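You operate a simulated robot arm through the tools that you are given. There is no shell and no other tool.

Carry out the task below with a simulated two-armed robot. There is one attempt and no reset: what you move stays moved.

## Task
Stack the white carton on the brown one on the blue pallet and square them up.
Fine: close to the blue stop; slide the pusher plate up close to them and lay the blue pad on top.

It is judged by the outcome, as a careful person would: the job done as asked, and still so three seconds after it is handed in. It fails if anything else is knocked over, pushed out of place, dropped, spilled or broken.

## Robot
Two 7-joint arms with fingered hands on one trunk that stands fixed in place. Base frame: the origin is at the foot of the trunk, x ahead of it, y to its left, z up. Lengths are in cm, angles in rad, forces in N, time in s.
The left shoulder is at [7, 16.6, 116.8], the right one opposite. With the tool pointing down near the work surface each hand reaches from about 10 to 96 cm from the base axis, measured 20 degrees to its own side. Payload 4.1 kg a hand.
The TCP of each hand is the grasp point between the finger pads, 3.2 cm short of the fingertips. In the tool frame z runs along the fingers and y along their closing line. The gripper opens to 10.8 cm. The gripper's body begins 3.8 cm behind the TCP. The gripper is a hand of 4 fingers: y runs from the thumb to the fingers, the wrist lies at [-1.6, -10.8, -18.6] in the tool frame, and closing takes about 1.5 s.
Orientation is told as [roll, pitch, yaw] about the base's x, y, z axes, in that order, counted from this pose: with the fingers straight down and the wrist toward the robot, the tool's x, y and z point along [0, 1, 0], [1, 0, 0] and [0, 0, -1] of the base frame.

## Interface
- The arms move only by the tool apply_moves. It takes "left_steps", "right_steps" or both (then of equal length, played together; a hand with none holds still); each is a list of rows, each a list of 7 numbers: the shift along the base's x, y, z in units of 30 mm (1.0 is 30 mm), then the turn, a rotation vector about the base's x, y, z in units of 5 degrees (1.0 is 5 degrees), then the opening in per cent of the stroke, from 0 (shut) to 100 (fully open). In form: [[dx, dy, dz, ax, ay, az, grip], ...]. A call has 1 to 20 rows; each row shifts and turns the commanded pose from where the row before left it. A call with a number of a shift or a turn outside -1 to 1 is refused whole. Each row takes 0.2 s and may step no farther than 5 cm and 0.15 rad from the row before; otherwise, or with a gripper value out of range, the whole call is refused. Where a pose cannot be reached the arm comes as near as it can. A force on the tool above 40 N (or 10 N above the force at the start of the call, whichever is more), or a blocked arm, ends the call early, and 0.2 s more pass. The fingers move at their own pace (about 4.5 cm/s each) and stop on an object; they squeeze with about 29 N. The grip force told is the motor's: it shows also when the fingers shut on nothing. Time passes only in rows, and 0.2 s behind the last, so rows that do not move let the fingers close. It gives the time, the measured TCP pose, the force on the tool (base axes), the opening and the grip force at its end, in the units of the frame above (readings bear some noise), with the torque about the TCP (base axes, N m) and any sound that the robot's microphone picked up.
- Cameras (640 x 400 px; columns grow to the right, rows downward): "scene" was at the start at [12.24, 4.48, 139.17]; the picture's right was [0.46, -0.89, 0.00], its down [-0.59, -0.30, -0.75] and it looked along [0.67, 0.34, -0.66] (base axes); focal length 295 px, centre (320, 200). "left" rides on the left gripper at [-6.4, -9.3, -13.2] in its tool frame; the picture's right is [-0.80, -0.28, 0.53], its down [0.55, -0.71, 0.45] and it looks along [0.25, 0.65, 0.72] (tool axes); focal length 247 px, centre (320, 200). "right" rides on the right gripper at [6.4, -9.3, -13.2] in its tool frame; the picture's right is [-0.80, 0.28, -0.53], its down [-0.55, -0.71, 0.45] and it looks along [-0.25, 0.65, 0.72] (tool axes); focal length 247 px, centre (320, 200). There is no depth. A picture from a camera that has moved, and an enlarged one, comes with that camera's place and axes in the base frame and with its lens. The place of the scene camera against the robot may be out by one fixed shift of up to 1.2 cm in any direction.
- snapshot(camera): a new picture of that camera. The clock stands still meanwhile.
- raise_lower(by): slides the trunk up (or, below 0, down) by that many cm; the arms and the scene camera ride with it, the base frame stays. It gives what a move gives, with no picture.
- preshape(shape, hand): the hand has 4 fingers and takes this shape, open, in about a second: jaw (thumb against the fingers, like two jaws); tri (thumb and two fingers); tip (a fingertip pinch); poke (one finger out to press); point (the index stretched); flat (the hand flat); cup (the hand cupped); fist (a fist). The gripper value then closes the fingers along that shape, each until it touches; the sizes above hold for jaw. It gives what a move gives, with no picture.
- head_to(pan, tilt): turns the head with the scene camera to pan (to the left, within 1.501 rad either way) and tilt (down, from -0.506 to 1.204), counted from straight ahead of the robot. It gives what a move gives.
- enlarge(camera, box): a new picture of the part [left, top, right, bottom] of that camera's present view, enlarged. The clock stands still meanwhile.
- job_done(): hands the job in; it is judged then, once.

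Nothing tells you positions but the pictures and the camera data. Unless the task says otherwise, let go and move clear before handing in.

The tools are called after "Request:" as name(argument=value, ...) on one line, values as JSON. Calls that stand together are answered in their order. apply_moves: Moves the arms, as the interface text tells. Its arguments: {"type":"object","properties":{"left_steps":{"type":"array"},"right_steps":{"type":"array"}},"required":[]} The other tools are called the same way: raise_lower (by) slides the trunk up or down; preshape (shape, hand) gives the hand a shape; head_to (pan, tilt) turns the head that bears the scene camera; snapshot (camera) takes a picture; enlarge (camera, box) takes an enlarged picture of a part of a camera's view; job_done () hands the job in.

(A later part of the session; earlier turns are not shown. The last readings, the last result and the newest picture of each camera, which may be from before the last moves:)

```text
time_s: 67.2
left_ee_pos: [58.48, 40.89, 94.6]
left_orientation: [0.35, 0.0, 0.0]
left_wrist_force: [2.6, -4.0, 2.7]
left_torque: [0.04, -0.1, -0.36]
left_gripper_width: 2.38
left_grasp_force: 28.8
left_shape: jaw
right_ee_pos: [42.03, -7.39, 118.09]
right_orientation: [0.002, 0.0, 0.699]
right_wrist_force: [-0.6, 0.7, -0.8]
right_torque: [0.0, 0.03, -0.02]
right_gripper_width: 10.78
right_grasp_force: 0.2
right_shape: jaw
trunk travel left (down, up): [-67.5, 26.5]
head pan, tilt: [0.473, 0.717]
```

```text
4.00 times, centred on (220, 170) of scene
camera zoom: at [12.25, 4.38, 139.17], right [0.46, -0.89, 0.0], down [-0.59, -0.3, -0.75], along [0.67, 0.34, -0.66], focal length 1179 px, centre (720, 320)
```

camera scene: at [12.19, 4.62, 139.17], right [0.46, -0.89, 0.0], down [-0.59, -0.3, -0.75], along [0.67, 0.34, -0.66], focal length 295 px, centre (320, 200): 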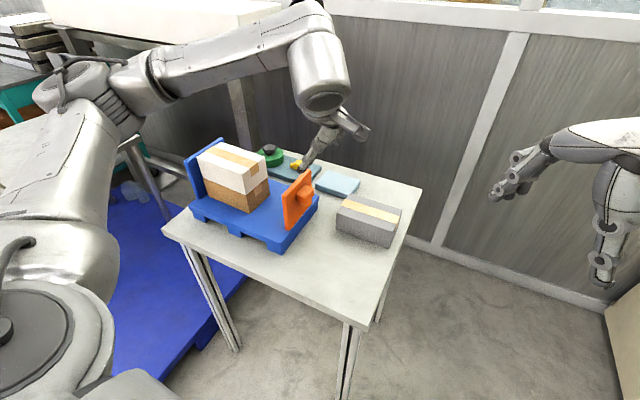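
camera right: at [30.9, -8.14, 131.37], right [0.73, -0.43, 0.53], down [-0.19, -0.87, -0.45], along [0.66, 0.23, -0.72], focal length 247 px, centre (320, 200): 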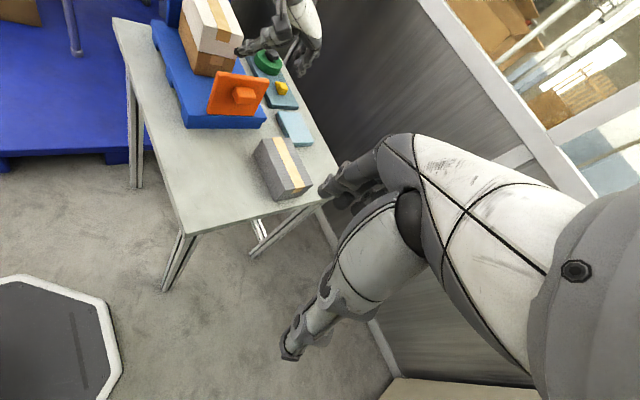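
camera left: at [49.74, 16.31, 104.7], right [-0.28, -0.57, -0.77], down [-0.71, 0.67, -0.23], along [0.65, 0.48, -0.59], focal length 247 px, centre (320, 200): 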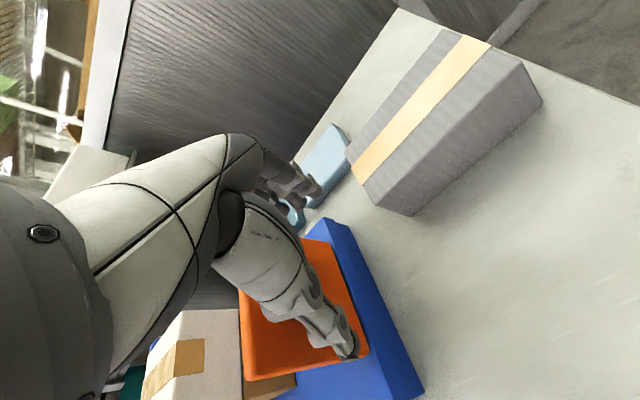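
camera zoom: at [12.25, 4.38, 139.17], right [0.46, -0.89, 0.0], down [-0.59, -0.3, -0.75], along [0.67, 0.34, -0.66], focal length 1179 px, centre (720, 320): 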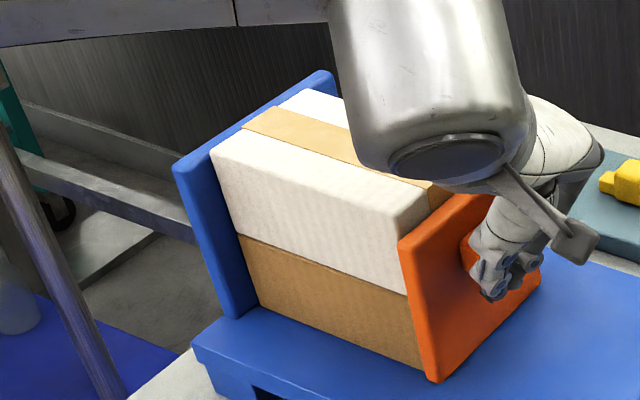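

The stack now sits snug between stop and plate. I'll open and back away along −y.

Request:
apply_moves(left_steps=[[0, 0, 0, 0, 0, 0, 60], [0, 0, 0, 0, 0, 0, 60], [0, 0, 0, 0, 0, 0, 60], [0, 0, 0, 0, 0, 0, 60], [0, 0, 0, 0, 0, 0, 60]])

Request:
enlarge(camera="scene", box=[180, 120, 300, 240])

Request:
enlarge(camera="right", box=[160, 0, 260, 100])

```text
time_s: 68.4
left_ee_pos: [58.55, 40.81, 94.48]
left_orientation: [0.349, 0.0, 0.003]
left_wrist_force: [-1.4, -2.0, 0.7]
left_torque: [-0.08, 0.03, -0.05]
left_gripper_width: 6.44
left_grasp_force: 0.1
left_shape: jaw
right_ee_pos: [42.13, -7.29, 118.18]
right_orientation: [0.0, 0.0, 0.698]
right_wrist_force: [0.7, -0.7, -0.9]
right_torque: [-0.01, -0.02, -0.03]
right_gripper_width: 10.76
right_grasp_force: 0.1
right_shape: jaw
trunk travel left (down, up): [-67.5, 26.5]
head pan, tilt: [0.473, 0.717]
```

```text
3.33 times, centred on (240, 180) of scene
camera zoom: at [12.23, 4.44, 139.17], right [0.46, -0.89, 0.0], down [-0.59, -0.3, -0.75], along [0.67, 0.34, -0.66], focal length 983 px, centre (587, 267)
```

zoom: 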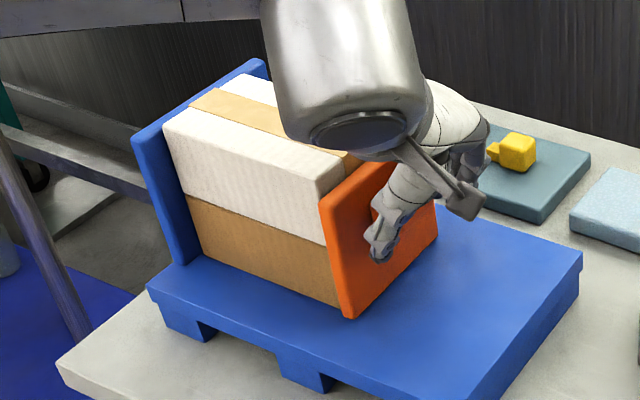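

```text
4.00 times, centred on (210, 50) of right
camera zoom: at [30.94, -8.32, 131.35], right [0.73, -0.43, 0.53], down [-0.19, -0.87, -0.45], along [0.66, 0.23, -0.72], focal length 988 px, centre (760, 800)
```

zoom: 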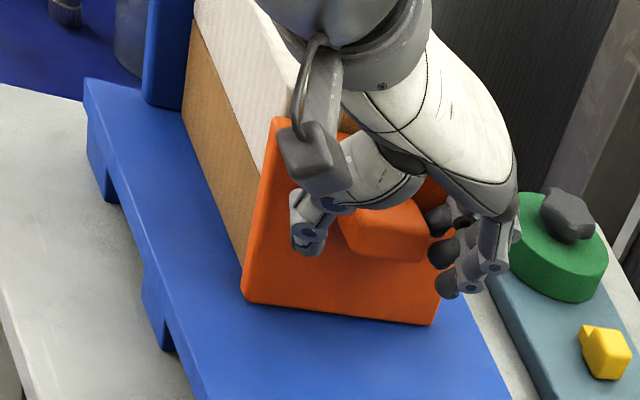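

Request:
apply_moves(left_steps=[[0, -0.1, 0, 0, 0, 0, 60], [0, -0.2, 0.05, 0, 0, 0, 60], [0, -0.4, 0.1, 0, 0, 0, 60], [0, -0.5, 0.3, 0, 0, 0, 60], [0, -0.5, 0.6, 0, 0, 0, 80], [0, -0.4, 0.8, 0, 0, 0, 100], [0, -0.3, 0.8, 0, 0, 0, 100], [0, 0, 0.8, 0, 0, 0, 100], [0, 0, 0, 0, 0, 0, 100]])

Request:
snapshot(camera="scene")

Request:
enlarge(camera="right", box=[160, 0, 260, 100])

Request:
snapshot(camera="left")

```text
time_s: 70.4
left_ee_pos: [58.44, 33.69, 104.9]
left_orientation: [0.35, 0.001, 0.002]
left_wrist_force: [0.1, -0.1, 0.1]
left_torque: [-0.01, -0.03, -0.03]
left_gripper_width: 10.76
left_grasp_force: 0.0
left_shape: jaw
right_ee_pos: [42.14, -7.18, 118.15]
right_orientation: [0.0, 0.001, 0.698]
right_wrist_force: [0.5, 0.4, 0.2]
right_torque: [0.01, -0.02, 0.02]
right_gripper_width: 10.75
right_grasp_force: 0.0
right_shape: jaw
trunk travel left (down, up): [-67.5, 26.5]
head pan, tilt: [0.473, 0.717]
```

```text
taken
camera scene: at [12.27, 4.49, 139.16], right [0.46, -0.89, 0.0], down [-0.59, -0.3, -0.75], along [0.67, 0.34, -0.66], focal length 295 px, centre (320, 200)
```

scene: 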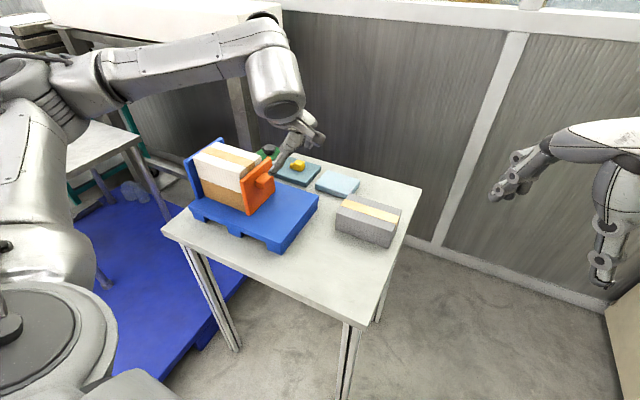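

```text
4.00 times, centred on (210, 50) of right
camera zoom: at [30.98, -8.27, 131.34], right [0.73, -0.43, 0.53], down [-0.19, -0.87, -0.45], along [0.66, 0.23, -0.72], focal length 988 px, centre (760, 800)
```

zoom: 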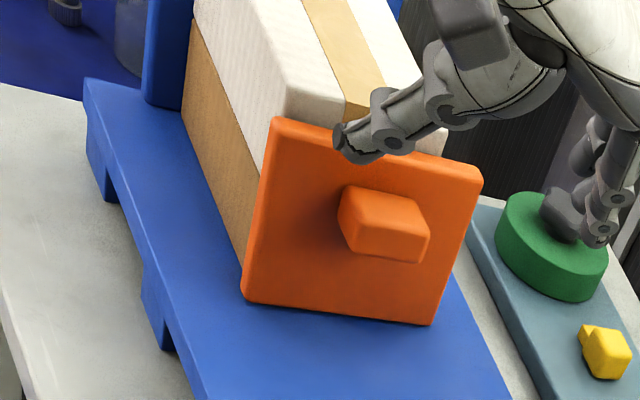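

```text
taken
camera left: at [49.24, 23.09, 115.08], right [-0.28, -0.57, -0.77], down [-0.71, 0.67, -0.23], along [0.65, 0.48, -0.59], focal length 247 px, centre (320, 200)
```

left: 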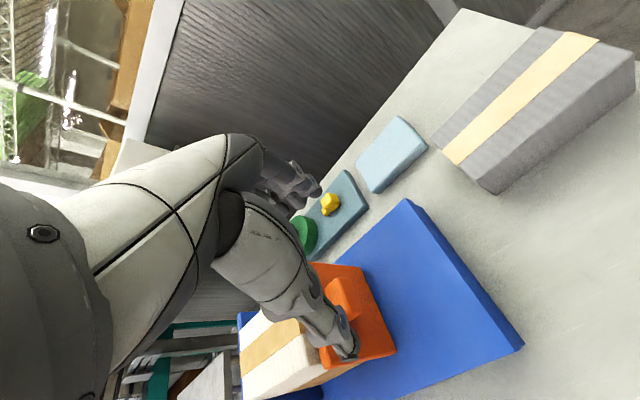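

The pusher is close and upright. Next, the pad: I'll untilt the hand and move above it for a closer measurement.

Request:
apply_moves(left_steps=[[0.8, -0.04, 0, -0.5, 0, 0, 100], [0.92, -0.04, 0, -0.5, 0, 0, 100], [0.92, -0.04, 0, -0.5, 0, 0, 100], [0.92, -0.04, 0, -0.5, 0, 0, 100], [0.92, -0.04, -0.3, -0.5, 0, 0, 100], [0.92, -0.04, -0.4, -0.5, 0, 0, 100], [0.92, -0.04, -0.4, -0.5, 0, 0, 100], [0.92, -0.04, -0.4, -0.5, 0, 0, 100], [0, 0, 0, 0, 0, 0, 100]])

Request:
snapshot(camera="left")

Request:
enlarge(camera="scene", box=[240, 130, 400, 240])

Request:
enlarge(camera="right", box=[220, 30, 360, 170])

```text
time_s: 72.4
left_ee_pos: [80.06, 32.83, 100.46]
left_orientation: [-0.001, 0.0, 0.002]
left_wrist_force: [0.2, -0.1, -0.1]
left_torque: [-0.01, 0.02, 0.01]
left_gripper_width: 10.77
left_grasp_force: 0.2
left_shape: jaw
right_ee_pos: [42.07, -7.23, 118.15]
right_orientation: [0.001, -0.001, 0.699]
right_wrist_force: [-0.4, 1.0, 0.0]
right_torque: [-0.03, -0.01, 0.01]
right_gripper_width: 10.73
right_grasp_force: 0.0
right_shape: jaw
trunk travel left (down, up): [-67.5, 26.5]
head pan, tilt: [0.473, 0.717]
```

```text
taken
camera left: at [70.82, 26.22, 113.65], right [-0.28, -0.8, -0.53], down [-0.71, 0.55, -0.45], along [0.65, 0.25, -0.72], focal length 247 px, centre (320, 200)
```

left: 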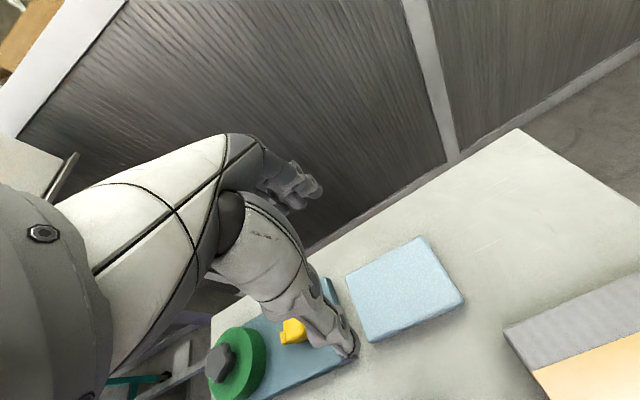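

```text
3.64 times, centred on (320, 185) of scene
camera zoom: at [12.17, 4.49, 139.17], right [0.46, -0.89, 0.0], down [-0.58, -0.3, -0.75], along [0.67, 0.34, -0.66], focal length 1072 px, centre (320, 254)
```

zoom: 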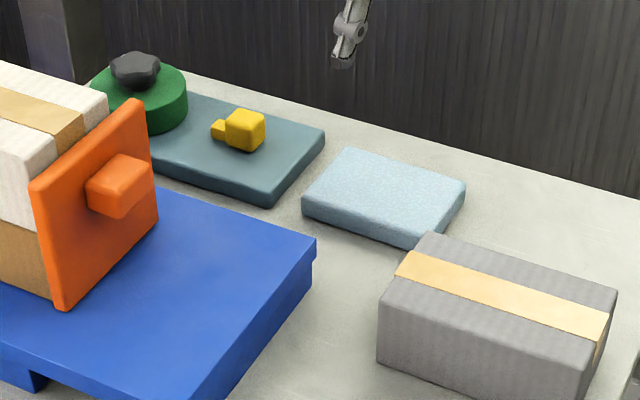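

```text
2.86 times, centred on (290, 100) of right
camera zoom: at [30.88, -8.27, 131.37], right [0.73, -0.43, 0.53], down [-0.19, -0.87, -0.45], along [0.66, 0.23, -0.72], focal length 706 px, centre (406, 486)
```

zoom: 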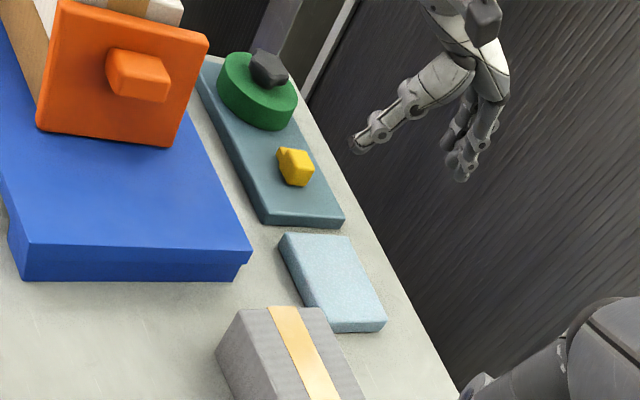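

Request:
enlarge(camera="left", box=[310, 210, 490, 370])

```text
2.50 times, centred on (400, 290) of left
camera zoom: at [70.82, 26.22, 113.65], right [-0.28, -0.8, -0.53], down [-0.71, 0.55, -0.45], along [0.65, 0.25, -0.72], focal length 617 px, centre (120, -25)
```

zoom: 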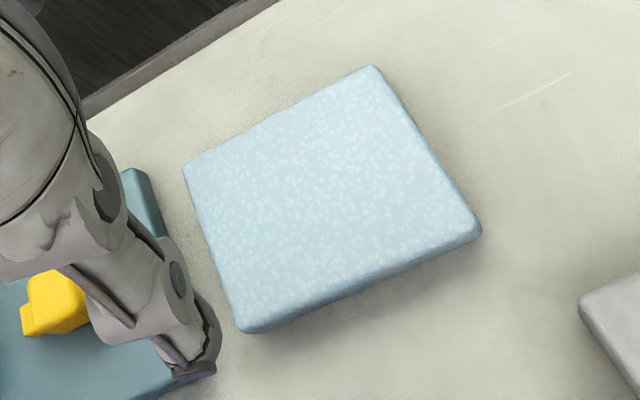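

The pad is about x 76.2–84.5, y 26.5–37.9, 2 cm thick. I'll line up at (80.5, 32.2) and descend.

Request:
apply_moves(left_steps=[[0.13, -0.2, -0.8, 0, 0, 0, 100], [0, 0, -0.9, 0, 0, 0, 100], [0, 0, -0.9, 0, 0, 0, 100], [0, 0, -0.9, 0, 0, 0, 100], [0, 0, -0.7, 0, 0, 0, 100], [0, 0, -0.4, 0, 0, 0, 100], [0, 0, 0, 0, 0, 0, 100]])

Request:
snapshot(camera="left")

Request:
enlarge(camera="scene", box=[280, 110, 400, 220])

Request:
enlarge(camera="right", box=[240, 50, 340, 150])

```text
time_s: 74.0
left_ee_pos: [80.56, 32.18, 86.54]
left_orientation: [0.0, 0.002, 0.002]
left_wrist_force: [-0.5, -0.1, -0.3]
left_torque: [0.03, -0.01, -0.01]
left_gripper_width: 10.76
left_grasp_force: 0.0
left_shape: jaw
right_ee_pos: [42.08, -7.24, 118.17]
right_orientation: [0.001, 0.0, 0.698]
right_wrist_force: [0.6, 0.7, -1.0]
right_torque: [0.01, -0.01, 0.02]
right_gripper_width: 10.78
right_grasp_force: 0.1
right_shape: jaw
trunk travel left (down, up): [-67.5, 26.5]
head pan, tilt: [0.473, 0.717]
```

```text
taken
camera left: at [71.34, 25.61, 99.71], right [-0.28, -0.8, -0.53], down [-0.71, 0.55, -0.45], along [0.65, 0.25, -0.72], focal length 247 px, centre (320, 200)
```

left: 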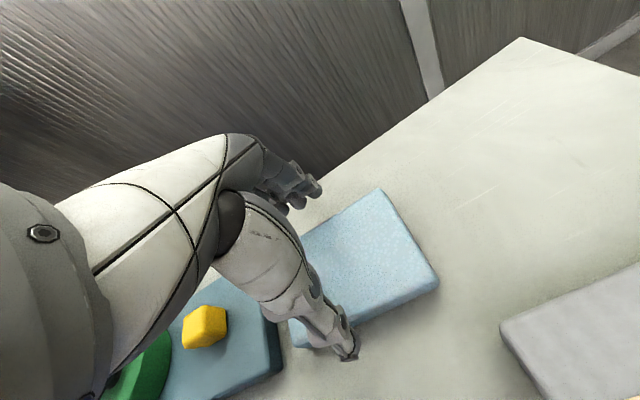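

```text
3.64 times, centred on (340, 165) of scene
camera zoom: at [12.24, 4.47, 139.17], right [0.46, -0.89, 0.0], down [-0.59, -0.3, -0.75], along [0.67, 0.34, -0.66], focal length 1072 px, centre (247, 327)
```

zoom: 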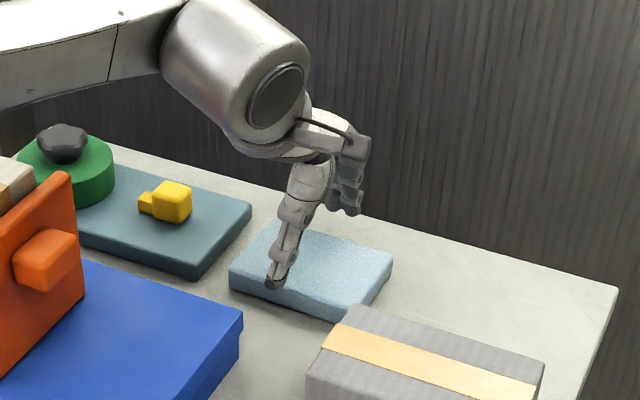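

```text
4.00 times, centred on (290, 100) of right
camera zoom: at [30.94, -8.29, 131.35], right [0.73, -0.43, 0.53], down [-0.19, -0.87, -0.45], along [0.66, 0.23, -0.72], focal length 988 px, centre (440, 600)
```

zoom: 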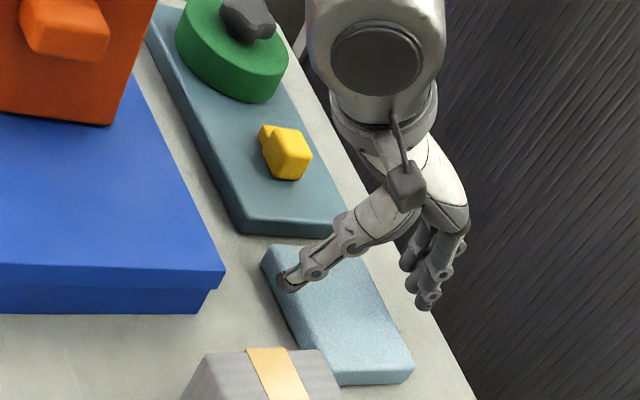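

Request:
apply_moves(left_steps=[[0, 0, -0.25, 0, 0, 0, 100], [0, 0, -0.2, 0, 0, 0, 100], [0, 0, -0.15, 0, 0, 0, 100], [0, 0, -0.1, 0, 0, 0, 100], [0, 0, -0.08, 0, 0, 0, 100], [0, 0, 0, 0, 0, 0, 100]])

Request:
enlarge(camera="left", box=[230, 140, 450, 380])

Request:
enlarge(camera="right", box=[240, 50, 340, 150])

```text
time_s: 75.4
left_ee_pos: [80.48, 32.16, 84.23]
left_orientation: [0.0, 0.0, 0.002]
left_wrist_force: [0.6, 0.0, 0.1]
left_torque: [0.03, -0.01, 0.01]
left_gripper_width: 10.77
left_grasp_force: 0.1
left_shape: jaw
right_ee_pos: [42.14, -7.31, 118.25]
right_orientation: [0.0, 0.0, 0.7]
right_wrist_force: [0.1, -0.5, -0.3]
right_torque: [-0.03, -0.03, 0.0]
right_gripper_width: 10.76
right_grasp_force: 0.0
right_shape: jaw
trunk travel left (down, up): [-67.5, 26.5]
head pan, tilt: [0.473, 0.717]
```

```text
1.67 times, centred on (340, 260) of left
camera zoom: at [71.31, 25.6, 97.38], right [-0.28, -0.8, -0.53], down [-0.71, 0.55, -0.45], along [0.65, 0.25, -0.72], focal length 412 px, centre (287, 100)
```

zoom: 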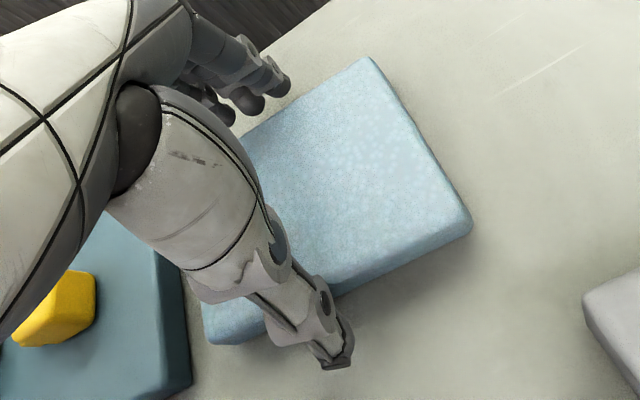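

```text
4.00 times, centred on (290, 100) of right
camera zoom: at [30.96, -8.29, 131.34], right [0.73, -0.43, 0.53], down [-0.19, -0.87, -0.45], along [0.66, 0.23, -0.72], focal length 988 px, centre (440, 600)
```

zoom: 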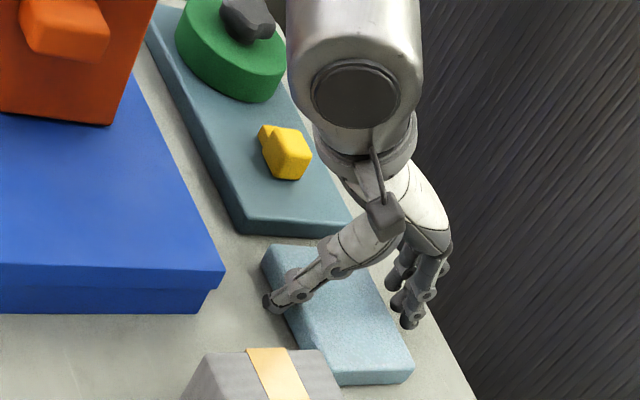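

Fingers straddle the pad with no table contact. I'll close.

Request:
apply_moves(left_steps=[[0, 0, 0, 0, 0, 0, 0], [0, 0, 0, 0, 0, 0, 0], [0, 0, 0, 0, 0, 0, 0], [0, 0, 0, 0, 0, 0, 0], [0, 0, 0, 0, 0, 0, 0], [0, 0, 0, 0, 0, 0, 0], [0, 0, 0, 0, 0, 0, 0]])

Request:
enlarge(camera="left", box=[230, 140, 450, 380])

Request:
enlarge(camera="right", box=[240, 50, 340, 150])

```text
time_s: 77.0
left_ee_pos: [80.62, 32.14, 84.15]
left_orientation: [0.0, 0.0, 0.003]
left_wrist_force: [0.0, -0.4, -0.3]
left_torque: [-0.02, -0.04, 0.01]
left_gripper_width: 8.27
left_grasp_force: 29.0
left_shape: jaw
right_ee_pos: [42.14, -7.22, 118.12]
right_orientation: [0.0, 0.0, 0.698]
right_wrist_force: [-0.1, -0.3, -0.4]
right_torque: [0.0, 0.01, -0.03]
right_gripper_width: 10.76
right_grasp_force: 0.2
right_shape: jaw
trunk travel left (down, up): [-67.5, 26.5]
head pan, tilt: [0.473, 0.717]
```

```text
1.67 times, centred on (340, 260) of left
camera zoom: at [71.31, 25.59, 97.39], right [-0.28, -0.8, -0.53], down [-0.71, 0.55, -0.45], along [0.65, 0.25, -0.72], focal length 412 px, centre (287, 100)
```

zoom: 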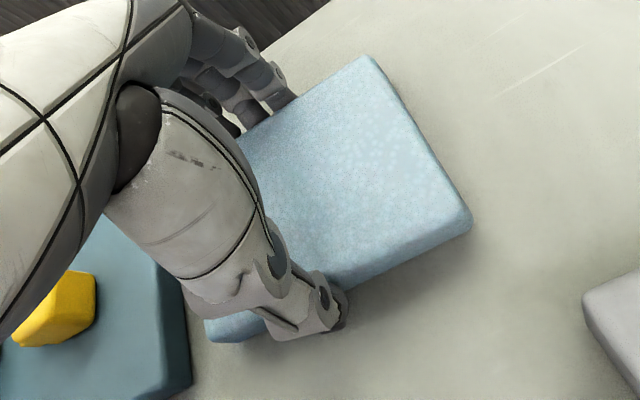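

```text
4.00 times, centred on (290, 100) of right
camera zoom: at [30.96, -8.29, 131.34], right [0.73, -0.43, 0.53], down [-0.19, -0.87, -0.45], along [0.66, 0.23, -0.72], focal length 988 px, centre (440, 600)
```

zoom: 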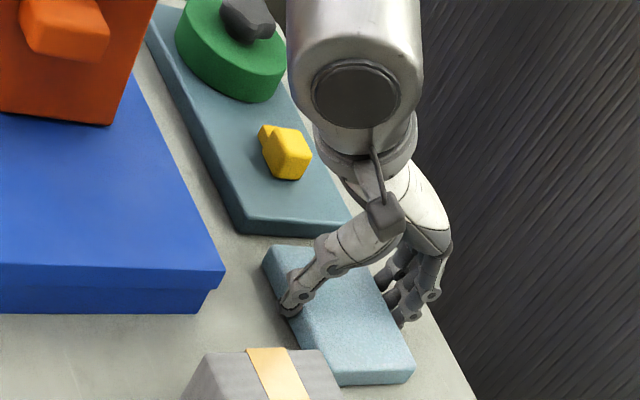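

Request:
apply_moves(left_steps=[[0, 0, 0.3, 0, 0, 0, 0], [0, 0, 0.4, 0, 0, 0, 0], [0, 0, 0.5, 0, 0, 0, 0], [0, 0, 0, 0, 0, 0, 0]])

Request:
enlarge(camera="right", box=[240, 50, 340, 150])

Request:
enlarge(camera="left", box=[230, 140, 450, 380])

```text
time_s: 78.0
left_ee_pos: [80.47, 32.19, 87.73]
left_orientation: [0.0, 0.0, 0.001]
left_wrist_force: [-0.6, 0.4, -0.4]
left_torque: [0.01, -0.01, 0.03]
left_gripper_width: 8.28
left_grasp_force: 29.1
left_shape: jaw
right_ee_pos: [42.07, -7.35, 118.14]
right_orientation: [0.001, 0.0, 0.7]
right_wrist_force: [1.5, 0.1, 0.2]
right_torque: [0.0, -0.01, 0.02]
right_gripper_width: 10.78
right_grasp_force: 0.0
right_shape: jaw
trunk travel left (down, up): [-67.5, 26.5]
head pan, tilt: [0.473, 0.717]
```

```text
4.00 times, centred on (290, 100) of right
camera zoom: at [30.98, -8.27, 131.34], right [0.73, -0.43, 0.53], down [-0.19, -0.87, -0.45], along [0.66, 0.23, -0.72], focal length 988 px, centre (440, 600)
```

zoom: 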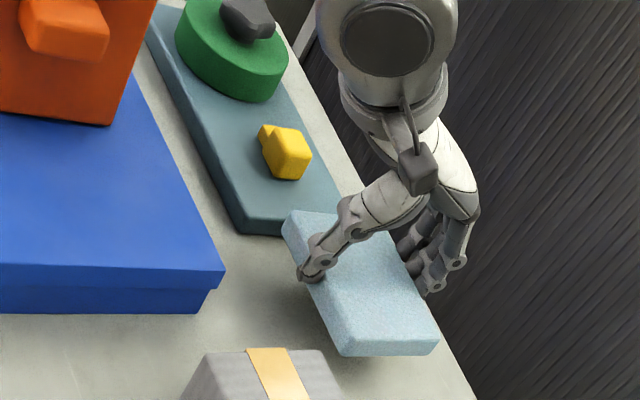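

```text
1.67 times, centred on (340, 260) of left
camera zoom: at [71.31, 25.6, 100.97], right [-0.28, -0.8, -0.53], down [-0.71, 0.55, -0.45], along [0.65, 0.25, -0.72], focal length 412 px, centre (287, 100)
```

zoom: 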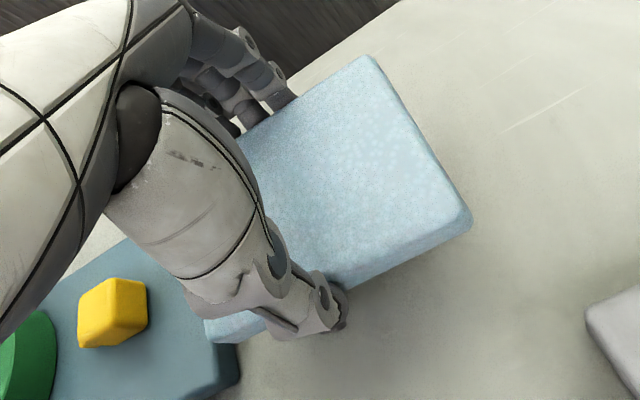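

Request:
apply_moves(left_steps=[[0, 0, 0.9, 0, 0, 0, 0], [0, 0, 0.97, 0, 0, 0, 0], [0, 0, 0.97, 0, 0, 0, 0], [0, 0, 0.97, 0, 0, 0, 0], [0, 0, 0.97, 0, 0, 0, 0], [0, 0, 0.97, 0, 0, 0, 0], [0, 0, 0.1, 0, 0, 0, 0], [-0.737, 0.71, 0, 0, 0, 0, 0], [-0.737, 0.71, 0, 0, 0, 0, 0], [-0.737, 0.71, 0, 0, 0, 0, 0], [-0.737, 0.71, 0, 0, 0, 0, 0], [-0.737, 0.71, 0, 0, 0, 0, 0], [-0.737, 0.71, 0, 0, 0, 0, 0], [-0.737, 0.71, 0, 0, 0, 0, 0], [-0.737, 0.71, 0, 0, 0, 0, 0], [-0.737, 0.71, 0, 0, 0, 0, 0], [-0.737, 0.71, 0, 0, 0, 0, 0], [0, 0, 0, 0, 0, 0, 0]])

Request:
snapshot(camera="left")

Request:
enlarge(camera="scene", box=[170, 80, 310, 240])

Request:
enlarge(camera="right", box=[150, 0, 270, 100])

```text
time_s: 81.8
left_ee_pos: [59.26, 52.82, 105.43]
left_orientation: [0.001, -0.001, 0.003]
left_wrist_force: [-0.3, -0.5, 0.1]
left_torque: [-0.02, 0.01, 0.01]
left_gripper_width: 8.3
left_grasp_force: 29.0
left_shape: jaw
left hand out of reach, approached as far as the arm can: row 17
right_ee_pos: [42.18, -7.36, 118.04]
right_orientation: [0.002, -0.001, 0.698]
right_wrist_force: [-0.8, 0.5, 0.2]
right_torque: [-0.01, 0.02, -0.03]
right_gripper_width: 10.77
right_grasp_force: 0.1
right_shape: jaw
trunk travel left (down, up): [-67.5, 26.5]
head pan, tilt: [0.473, 0.717]
```

```text
taken
camera left: at [50.02, 46.09, 118.66], right [-0.28, -0.8, -0.53], down [-0.71, 0.55, -0.45], along [0.65, 0.25, -0.72], focal length 247 px, centre (320, 200)
```

left: 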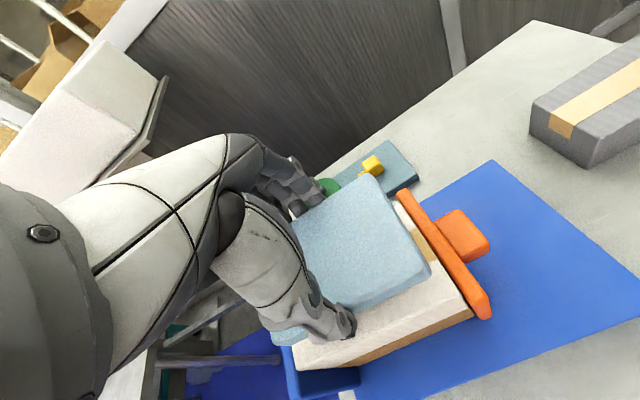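

```text
2.50 times, centred on (240, 160) of scene
camera zoom: at [12.3, 4.42, 139.16], right [0.46, -0.89, 0.0], down [-0.59, -0.3, -0.75], along [0.67, 0.34, -0.66], focal length 737 px, centre (520, 300)
```

zoom: 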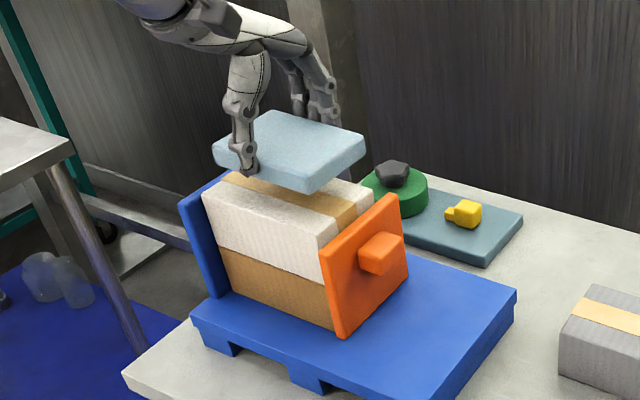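

```text
4.00 times, centred on (210, 50) of right
camera zoom: at [31.01, -8.33, 131.33], right [0.73, -0.43, 0.53], down [-0.19, -0.87, -0.45], along [0.66, 0.23, -0.72], focal length 988 px, centre (760, 800)
```

zoom: 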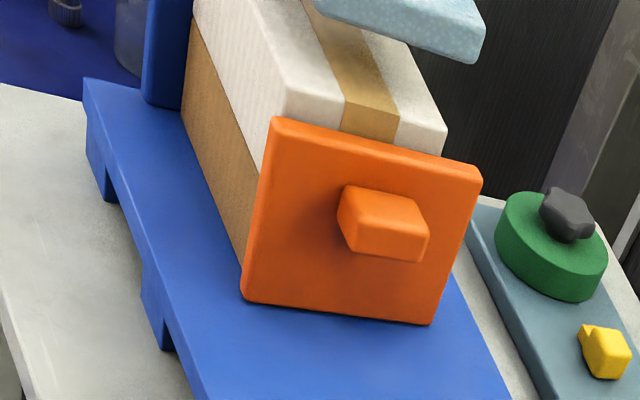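

The hand is near a reach limit at this height. Raising the trunk 5 cm gives the arm more room, and then I can shift and lower with margin.

Request:
raise_lower(by=5)

Request:
apply_moves(left_steps=[[0, 0, -0.6, 0, 0, 0, 0], [0, 0, -0.6, 0, 0, 0, 0], [-0.28, 0.2, 0, 0, 0, 0, 0], [0, 0, 0, 0, 0, 0, 0]])

Request:
snapshot(camera="left")

Request:
enlarge(camera="left", box=[250, 150, 510, 380])

Request:
enlarge(camera="scene", box=[160, 80, 320, 260])

Request:
snapshot(camera="right")

```text
time_s: 82.7
left_ee_pos: [59.27, 52.77, 110.39]
left_orientation: [0.0, -0.001, 0.005]
left_wrist_force: [0.0, -0.2, 0.0]
left_torque: [0.01, 0.01, 0.03]
left_gripper_width: 8.3
left_grasp_force: 28.7
left_shape: jaw
right_ee_pos: [42.0, -7.23, 123.03]
right_orientation: [0.0, 0.002, 0.698]
right_wrist_force: [0.0, 0.6, -0.9]
right_torque: [0.03, 0.03, 0.01]
right_gripper_width: 10.76
right_grasp_force: 0.1
right_shape: jaw
trunk travel left (down, up): [-72.5, 21.5]
head pan, tilt: [0.473, 0.717]
```

```text
time_s: 83.7
left_ee_pos: [58.48, 53.25, 106.91]
left_orientation: [-0.001, 0.002, 0.006]
left_wrist_force: [0.5, 0.2, 0.4]
left_torque: [0.03, -0.02, -0.02]
left_gripper_width: 8.27
left_grasp_force: 29.2
left_shape: jaw
right_ee_pos: [42.05, -7.25, 123.17]
right_orientation: [-0.001, 0.0, 0.696]
right_wrist_force: [-0.9, 0.6, 0.2]
right_torque: [0.02, 0.01, 0.0]
right_gripper_width: 10.77
right_grasp_force: 0.1
right_shape: jaw
trunk travel left (down, up): [-72.5, 21.5]
head pan, tilt: [0.473, 0.717]
```

```text
taken
camera left: at [49.19, 46.71, 120.02], right [-0.28, -0.8, -0.53], down [-0.71, 0.55, -0.45], along [0.65, 0.25, -0.72], focal length 247 px, centre (320, 200)
```

left: 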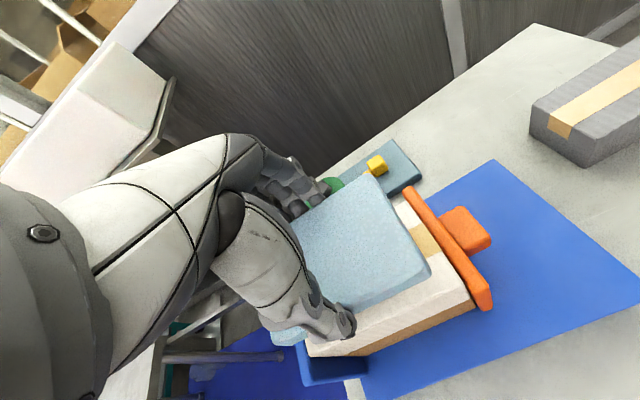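

```text
1.74 times, centred on (380, 265) of left
camera zoom: at [49.19, 46.71, 120.02], right [-0.28, -0.8, -0.53], down [-0.71, 0.55, -0.45], along [0.65, 0.25, -0.72], focal length 430 px, centre (216, 87)
```

zoom: 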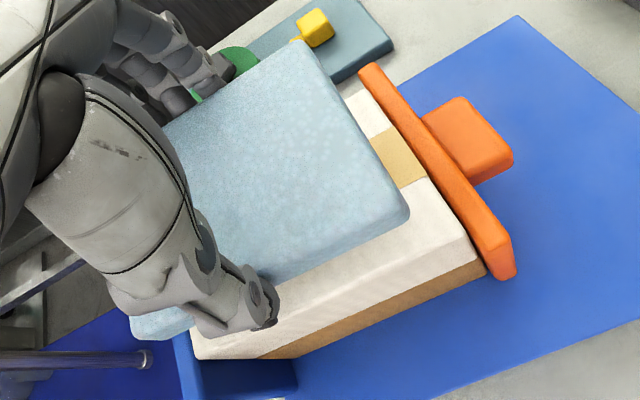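

```text
2.22 times, centred on (240, 170) of scene
camera zoom: at [12.29, 4.47, 144.16], right [0.46, -0.89, 0.0], down [-0.59, -0.3, -0.75], along [0.67, 0.34, -0.66], focal length 655 px, centre (498, 267)
```

zoom: 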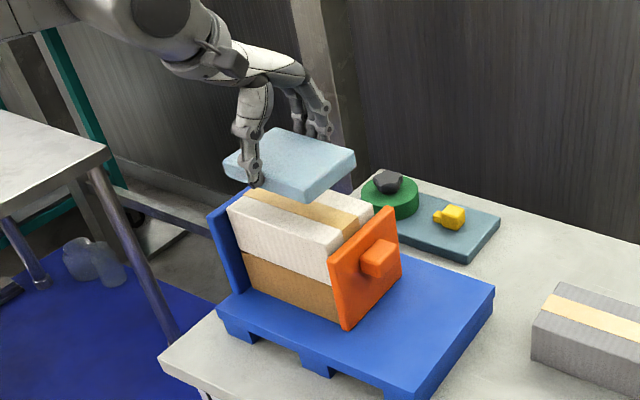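

```text
taken
camera right: at [30.99, -8.28, 136.33], right [0.73, -0.43, 0.53], down [-0.19, -0.87, -0.45], along [0.66, 0.23, -0.72], focal length 247 px, centre (320, 200)
```

right: 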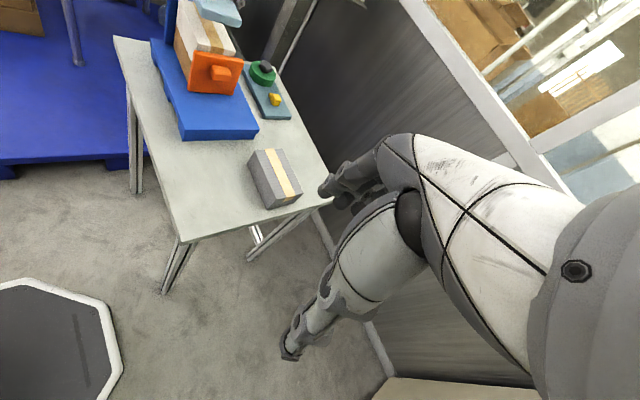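

The pad and white carton are aligned in x. I'll shift y by 0.4 cm to centre it and then lower gently.

Request:
apply_moves(left_steps=[[0, 0.13, -0.3, 0, 0, 0, 0], [0, 0, -0.4, 0, 0, 0, 0], [0, 0, -0.3, 0, 0, 0, 0], [0, 0, 0, 0, 0, 0, 0]])

Request:
enlarge(camera="scene", box=[190, 110, 290, 220])

Request:
enlarge(camera="left", box=[250, 150, 510, 380])

```text
time_s: 84.7
left_ee_pos: [58.39, 53.63, 105.87]
left_orientation: [0.002, -0.002, 0.009]
left_wrist_force: [-0.9, 0.1, 0.3]
left_torque: [0.0, 0.0, -0.03]
left_gripper_width: 8.31
left_grasp_force: 28.8
left_shape: jaw
left hand out of reach, approached as far as the arm can: row 2, 3
right_ee_pos: [42.17, -7.24, 123.2]
right_orientation: [0.0, -0.001, 0.698]
right_wrist_force: [0.9, 0.4, 0.4]
right_torque: [0.0, -0.01, 0.0]
right_gripper_width: 10.79
right_grasp_force: 0.0
right_shape: jaw
trunk travel left (down, up): [-72.5, 21.5]
head pan, tilt: [0.473, 0.717]
```

```text
3.64 times, centred on (240, 165) of scene
camera zoom: at [12.24, 4.49, 144.17], right [0.46, -0.89, 0.0], down [-0.59, -0.3, -0.75], along [0.67, 0.34, -0.66], focal length 1072 px, centre (611, 327)
```

zoom: 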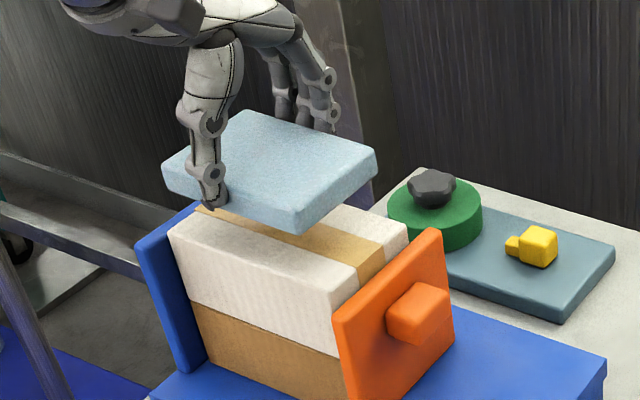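

```text
1.74 times, centred on (380, 265) of left
camera zoom: at [49.15, 46.96, 119.1], right [-0.27, -0.8, -0.53], down [-0.71, 0.54, -0.45], along [0.65, 0.26, -0.72], focal length 430 px, centre (216, 87)
```

zoom: 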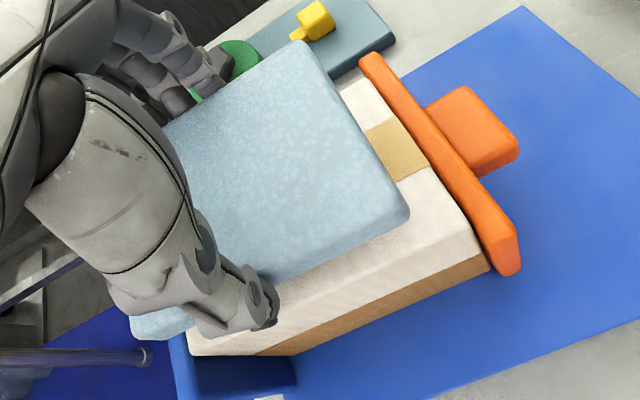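

The arm has reached a joint limit in this posture, but the trunk can lower the whole arm straight down. I'll use it for the final descent in small steps.

Request:
raise_lower(by=-2)

Request:
enlarge(camera="scene", box=[190, 100, 290, 210])

Request:
enlarge(camera="right", box=[150, 0, 270, 100])

```text
time_s: 85.4
left_ee_pos: [58.44, 53.63, 103.99]
left_orientation: [0.001, -0.002, 0.012]
left_wrist_force: [0.6, 0.2, -0.4]
left_torque: [0.0, 0.01, -0.03]
left_gripper_width: 8.27
left_grasp_force: 29.1
left_shape: jaw
right_ee_pos: [42.13, -7.24, 121.26]
right_orientation: [0.001, -0.001, 0.7]
right_wrist_force: [0.1, 0.1, -0.2]
right_torque: [-0.03, 0.02, 0.03]
right_gripper_width: 10.78
right_grasp_force: 0.2
right_shape: jaw
trunk travel left (down, up): [-70.5, 23.5]
head pan, tilt: [0.473, 0.717]
```

```text
3.64 times, centred on (240, 155) of scene
camera zoom: at [12.23, 4.48, 142.16], right [0.46, -0.89, 0.0], down [-0.59, -0.3, -0.75], along [0.67, 0.34, -0.66], focal length 1072 px, centre (611, 364)
```

zoom: 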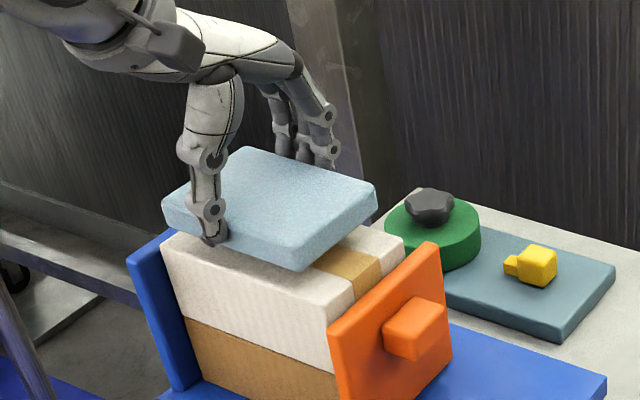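

```text
4.00 times, centred on (210, 50) of right
camera zoom: at [30.94, -8.28, 134.35], right [0.73, -0.43, 0.53], down [-0.19, -0.87, -0.45], along [0.66, 0.23, -0.72], focal length 988 px, centre (760, 800)
```

zoom: 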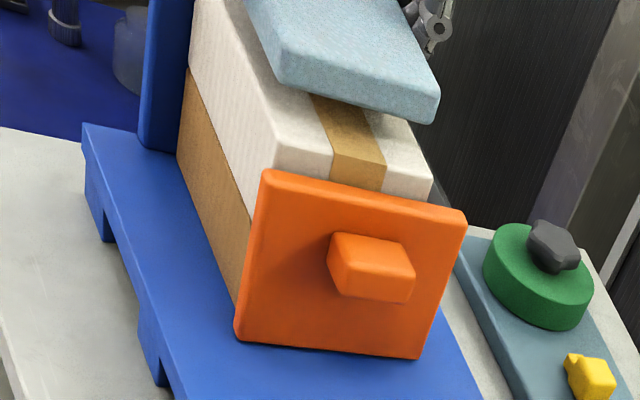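

Request:
raise_lower(by=-0.7)

Request:
raise_lower(by=-0.3)

Request:
enlarge(camera="scene", box=[190, 100, 290, 210])

Request:
enlarge(camera="right", box=[170, 0, 270, 90])

```text
time_s: 86.0
left_ee_pos: [58.41, 53.45, 103.33]
left_orientation: [0.004, -0.002, 0.012]
left_wrist_force: [-0.5, 1.1, -0.5]
left_torque: [0.0, 0.01, 0.04]
left_gripper_width: 8.29
left_grasp_force: 29.3
left_shape: jaw
right_ee_pos: [42.0, -7.31, 120.38]
right_orientation: [0.001, 0.0, 0.698]
right_wrist_force: [0.4, 0.4, -0.4]
right_torque: [0.02, -0.01, 0.02]
right_gripper_width: 10.77
right_grasp_force: 0.0
right_shape: jaw
trunk travel left (down, up): [-69.8, 24.2]
head pan, tilt: [0.473, 0.717]
```

```text
time_s: 86.5
left_ee_pos: [58.39, 53.59, 103.05]
left_orientation: [0.001, -0.001, 0.011]
left_wrist_force: [0.8, 0.0, -0.3]
left_torque: [-0.01, -0.03, 0.02]
left_gripper_width: 8.27
left_grasp_force: 29.1
left_shape: jaw
right_ee_pos: [42.05, -7.26, 120.1]
right_orientation: [0.001, 0.001, 0.699]
right_wrist_force: [0.4, 0.7, 0.3]
right_torque: [0.01, 0.0, -0.01]
right_gripper_width: 10.75
right_grasp_force: 0.1
right_shape: jaw
trunk travel left (down, up): [-69.5, 24.5]
head pan, tilt: [0.473, 0.717]
```

```text
3.64 times, centred on (240, 155) of scene
camera zoom: at [12.26, 4.49, 141.16], right [0.46, -0.89, 0.0], down [-0.59, -0.3, -0.75], along [0.67, 0.34, -0.66], focal length 1072 px, centre (611, 364)
```

zoom: 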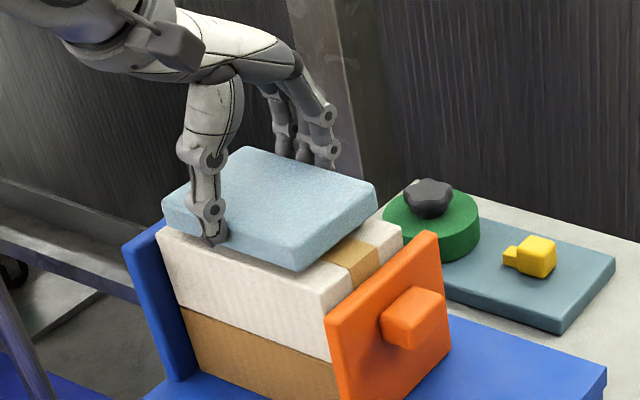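

```text
4.44 times, centred on (220, 45) of right
camera zoom: at [30.96, -8.27, 133.34], right [0.73, -0.43, 0.53], down [-0.19, -0.87, -0.45], along [0.66, 0.23, -0.72], focal length 1098 px, centre (764, 889)
```

zoom: 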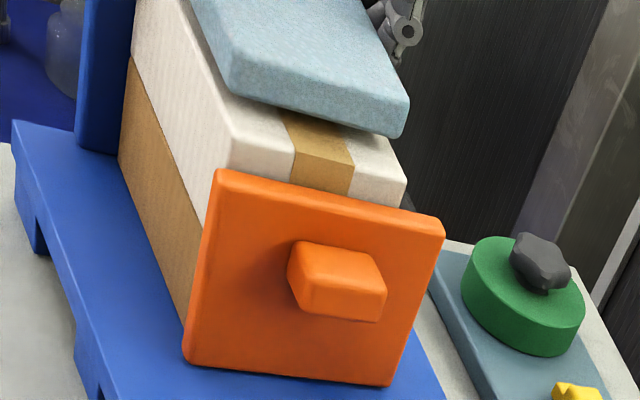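

Request:
raise_lower(by=-0.3)

Request:
raise_lower(by=-0.25)

Request:
enlarge(camera="right", box=[170, 0, 270, 90])

```text
time_s: 87.0
left_ee_pos: [58.49, 53.72, 102.59]
left_orientation: [0.003, -0.001, 0.011]
left_wrist_force: [-0.1, -0.9, -0.2]
left_torque: [0.0, -0.04, -0.02]
left_gripper_width: 8.28
left_grasp_force: 28.5
left_shape: jaw
right_ee_pos: [42.12, -7.22, 119.68]
right_orientation: [-0.001, -0.001, 0.699]
right_wrist_force: [0.2, -0.6, 0.0]
right_torque: [-0.02, -0.03, 0.02]
right_gripper_width: 10.77
right_grasp_force: 0.2
right_shape: jaw
trunk travel left (down, up): [-69.2, 24.8]
head pan, tilt: [0.473, 0.717]
```

```text
time_s: 87.5
left_ee_pos: [58.37, 53.58, 102.39]
left_orientation: [0.002, -0.001, 0.011]
left_wrist_force: [0.2, -0.1, -0.5]
left_torque: [-0.03, 0.03, 0.0]
left_gripper_width: 8.28
left_grasp_force: 29.1
left_shape: jaw
right_ee_pos: [42.1, -7.27, 119.65]
right_orientation: [0.001, 0.0, 0.697]
right_wrist_force: [0.1, -0.5, 0.0]
right_torque: [0.02, 0.02, 0.04]
right_gripper_width: 10.75
right_grasp_force: 0.0
right_shape: jaw
trunk travel left (down, up): [-69.0, 25.0]
head pan, tilt: [0.473, 0.717]
```

```text
4.44 times, centred on (220, 45) of right
camera zoom: at [30.97, -8.27, 132.79], right [0.73, -0.43, 0.53], down [-0.19, -0.87, -0.45], along [0.66, 0.23, -0.72], focal length 1098 px, centre (764, 889)
```

zoom: 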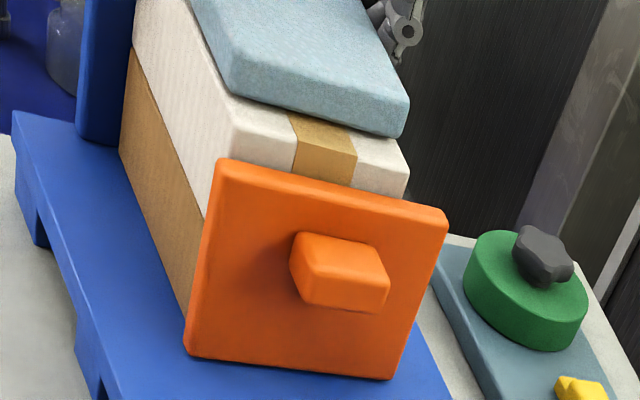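

Request:
raise_lower(by=-0.25)

Request:
raise_lower(by=-0.2)

Request:
enlarge(camera="right", box=[170, 0, 270, 90])

Request:
enlarge(camera="scene", box=[190, 100, 290, 210])

```text
time_s: 88.0
left_ee_pos: [58.21, 53.7, 102.11]
left_orientation: [0.002, -0.001, 0.011]
left_wrist_force: [1.2, 0.2, 0.3]
left_torque: [0.01, 0.03, -0.01]
left_gripper_width: 8.27
left_grasp_force: 29.2
left_shape: jaw
right_ee_pos: [42.21, -7.22, 119.38]
right_orientation: [-0.002, -0.001, 0.698]
right_wrist_force: [-0.3, 0.2, 0.0]
right_torque: [0.01, -0.01, 0.02]
right_gripper_width: 10.79
right_grasp_force: 0.1
right_shape: jaw
trunk travel left (down, up): [-68.7, 25.3]
head pan, tilt: [0.473, 0.717]
```

```text
time_s: 88.5
left_ee_pos: [58.23, 53.51, 102.09]
left_orientation: [0.003, -0.003, 0.011]
left_wrist_force: [0.4, 1.6, 8.5]
left_torque: [0.09, 0.15, -0.01]
left_gripper_width: 8.27
left_grasp_force: 29.2
left_shape: jaw
right_ee_pos: [42.0, -7.22, 119.05]
right_orientation: [0.001, -0.001, 0.697]
right_wrist_force: [0.1, -0.1, 0.0]
right_torque: [0.04, 0.05, 0.0]
right_gripper_width: 10.8
right_grasp_force: 0.1
right_shape: jaw
trunk travel left (down, up): [-68.5, 25.5]
head pan, tilt: [0.473, 0.717]
```

```text
4.44 times, centred on (220, 45) of right
camera zoom: at [30.88, -8.33, 132.37], right [0.73, -0.43, 0.53], down [-0.19, -0.87, -0.45], along [0.66, 0.23, -0.72], focal length 1098 px, centre (764, 889)
```

zoom: 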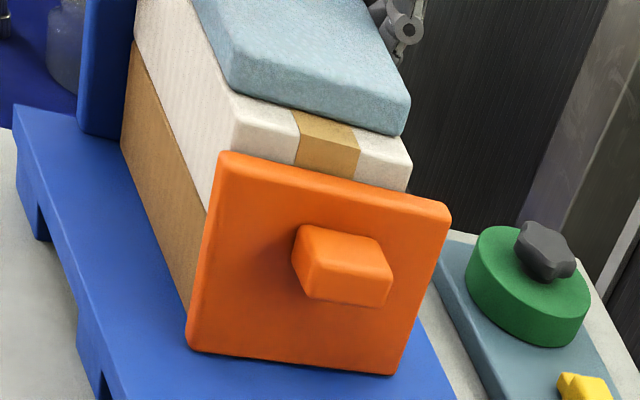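

```text
3.64 times, centred on (240, 155) of scene
camera zoom: at [12.17, 4.42, 140.19], right [0.46, -0.89, 0.0], down [-0.58, -0.3, -0.75], along [0.67, 0.34, -0.66], focal length 1072 px, centre (611, 364)
```

zoom: 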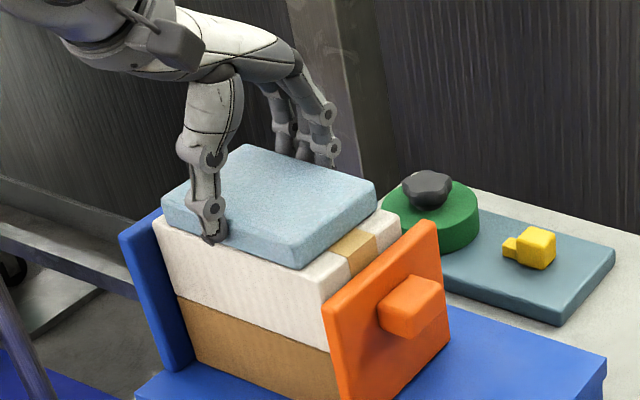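

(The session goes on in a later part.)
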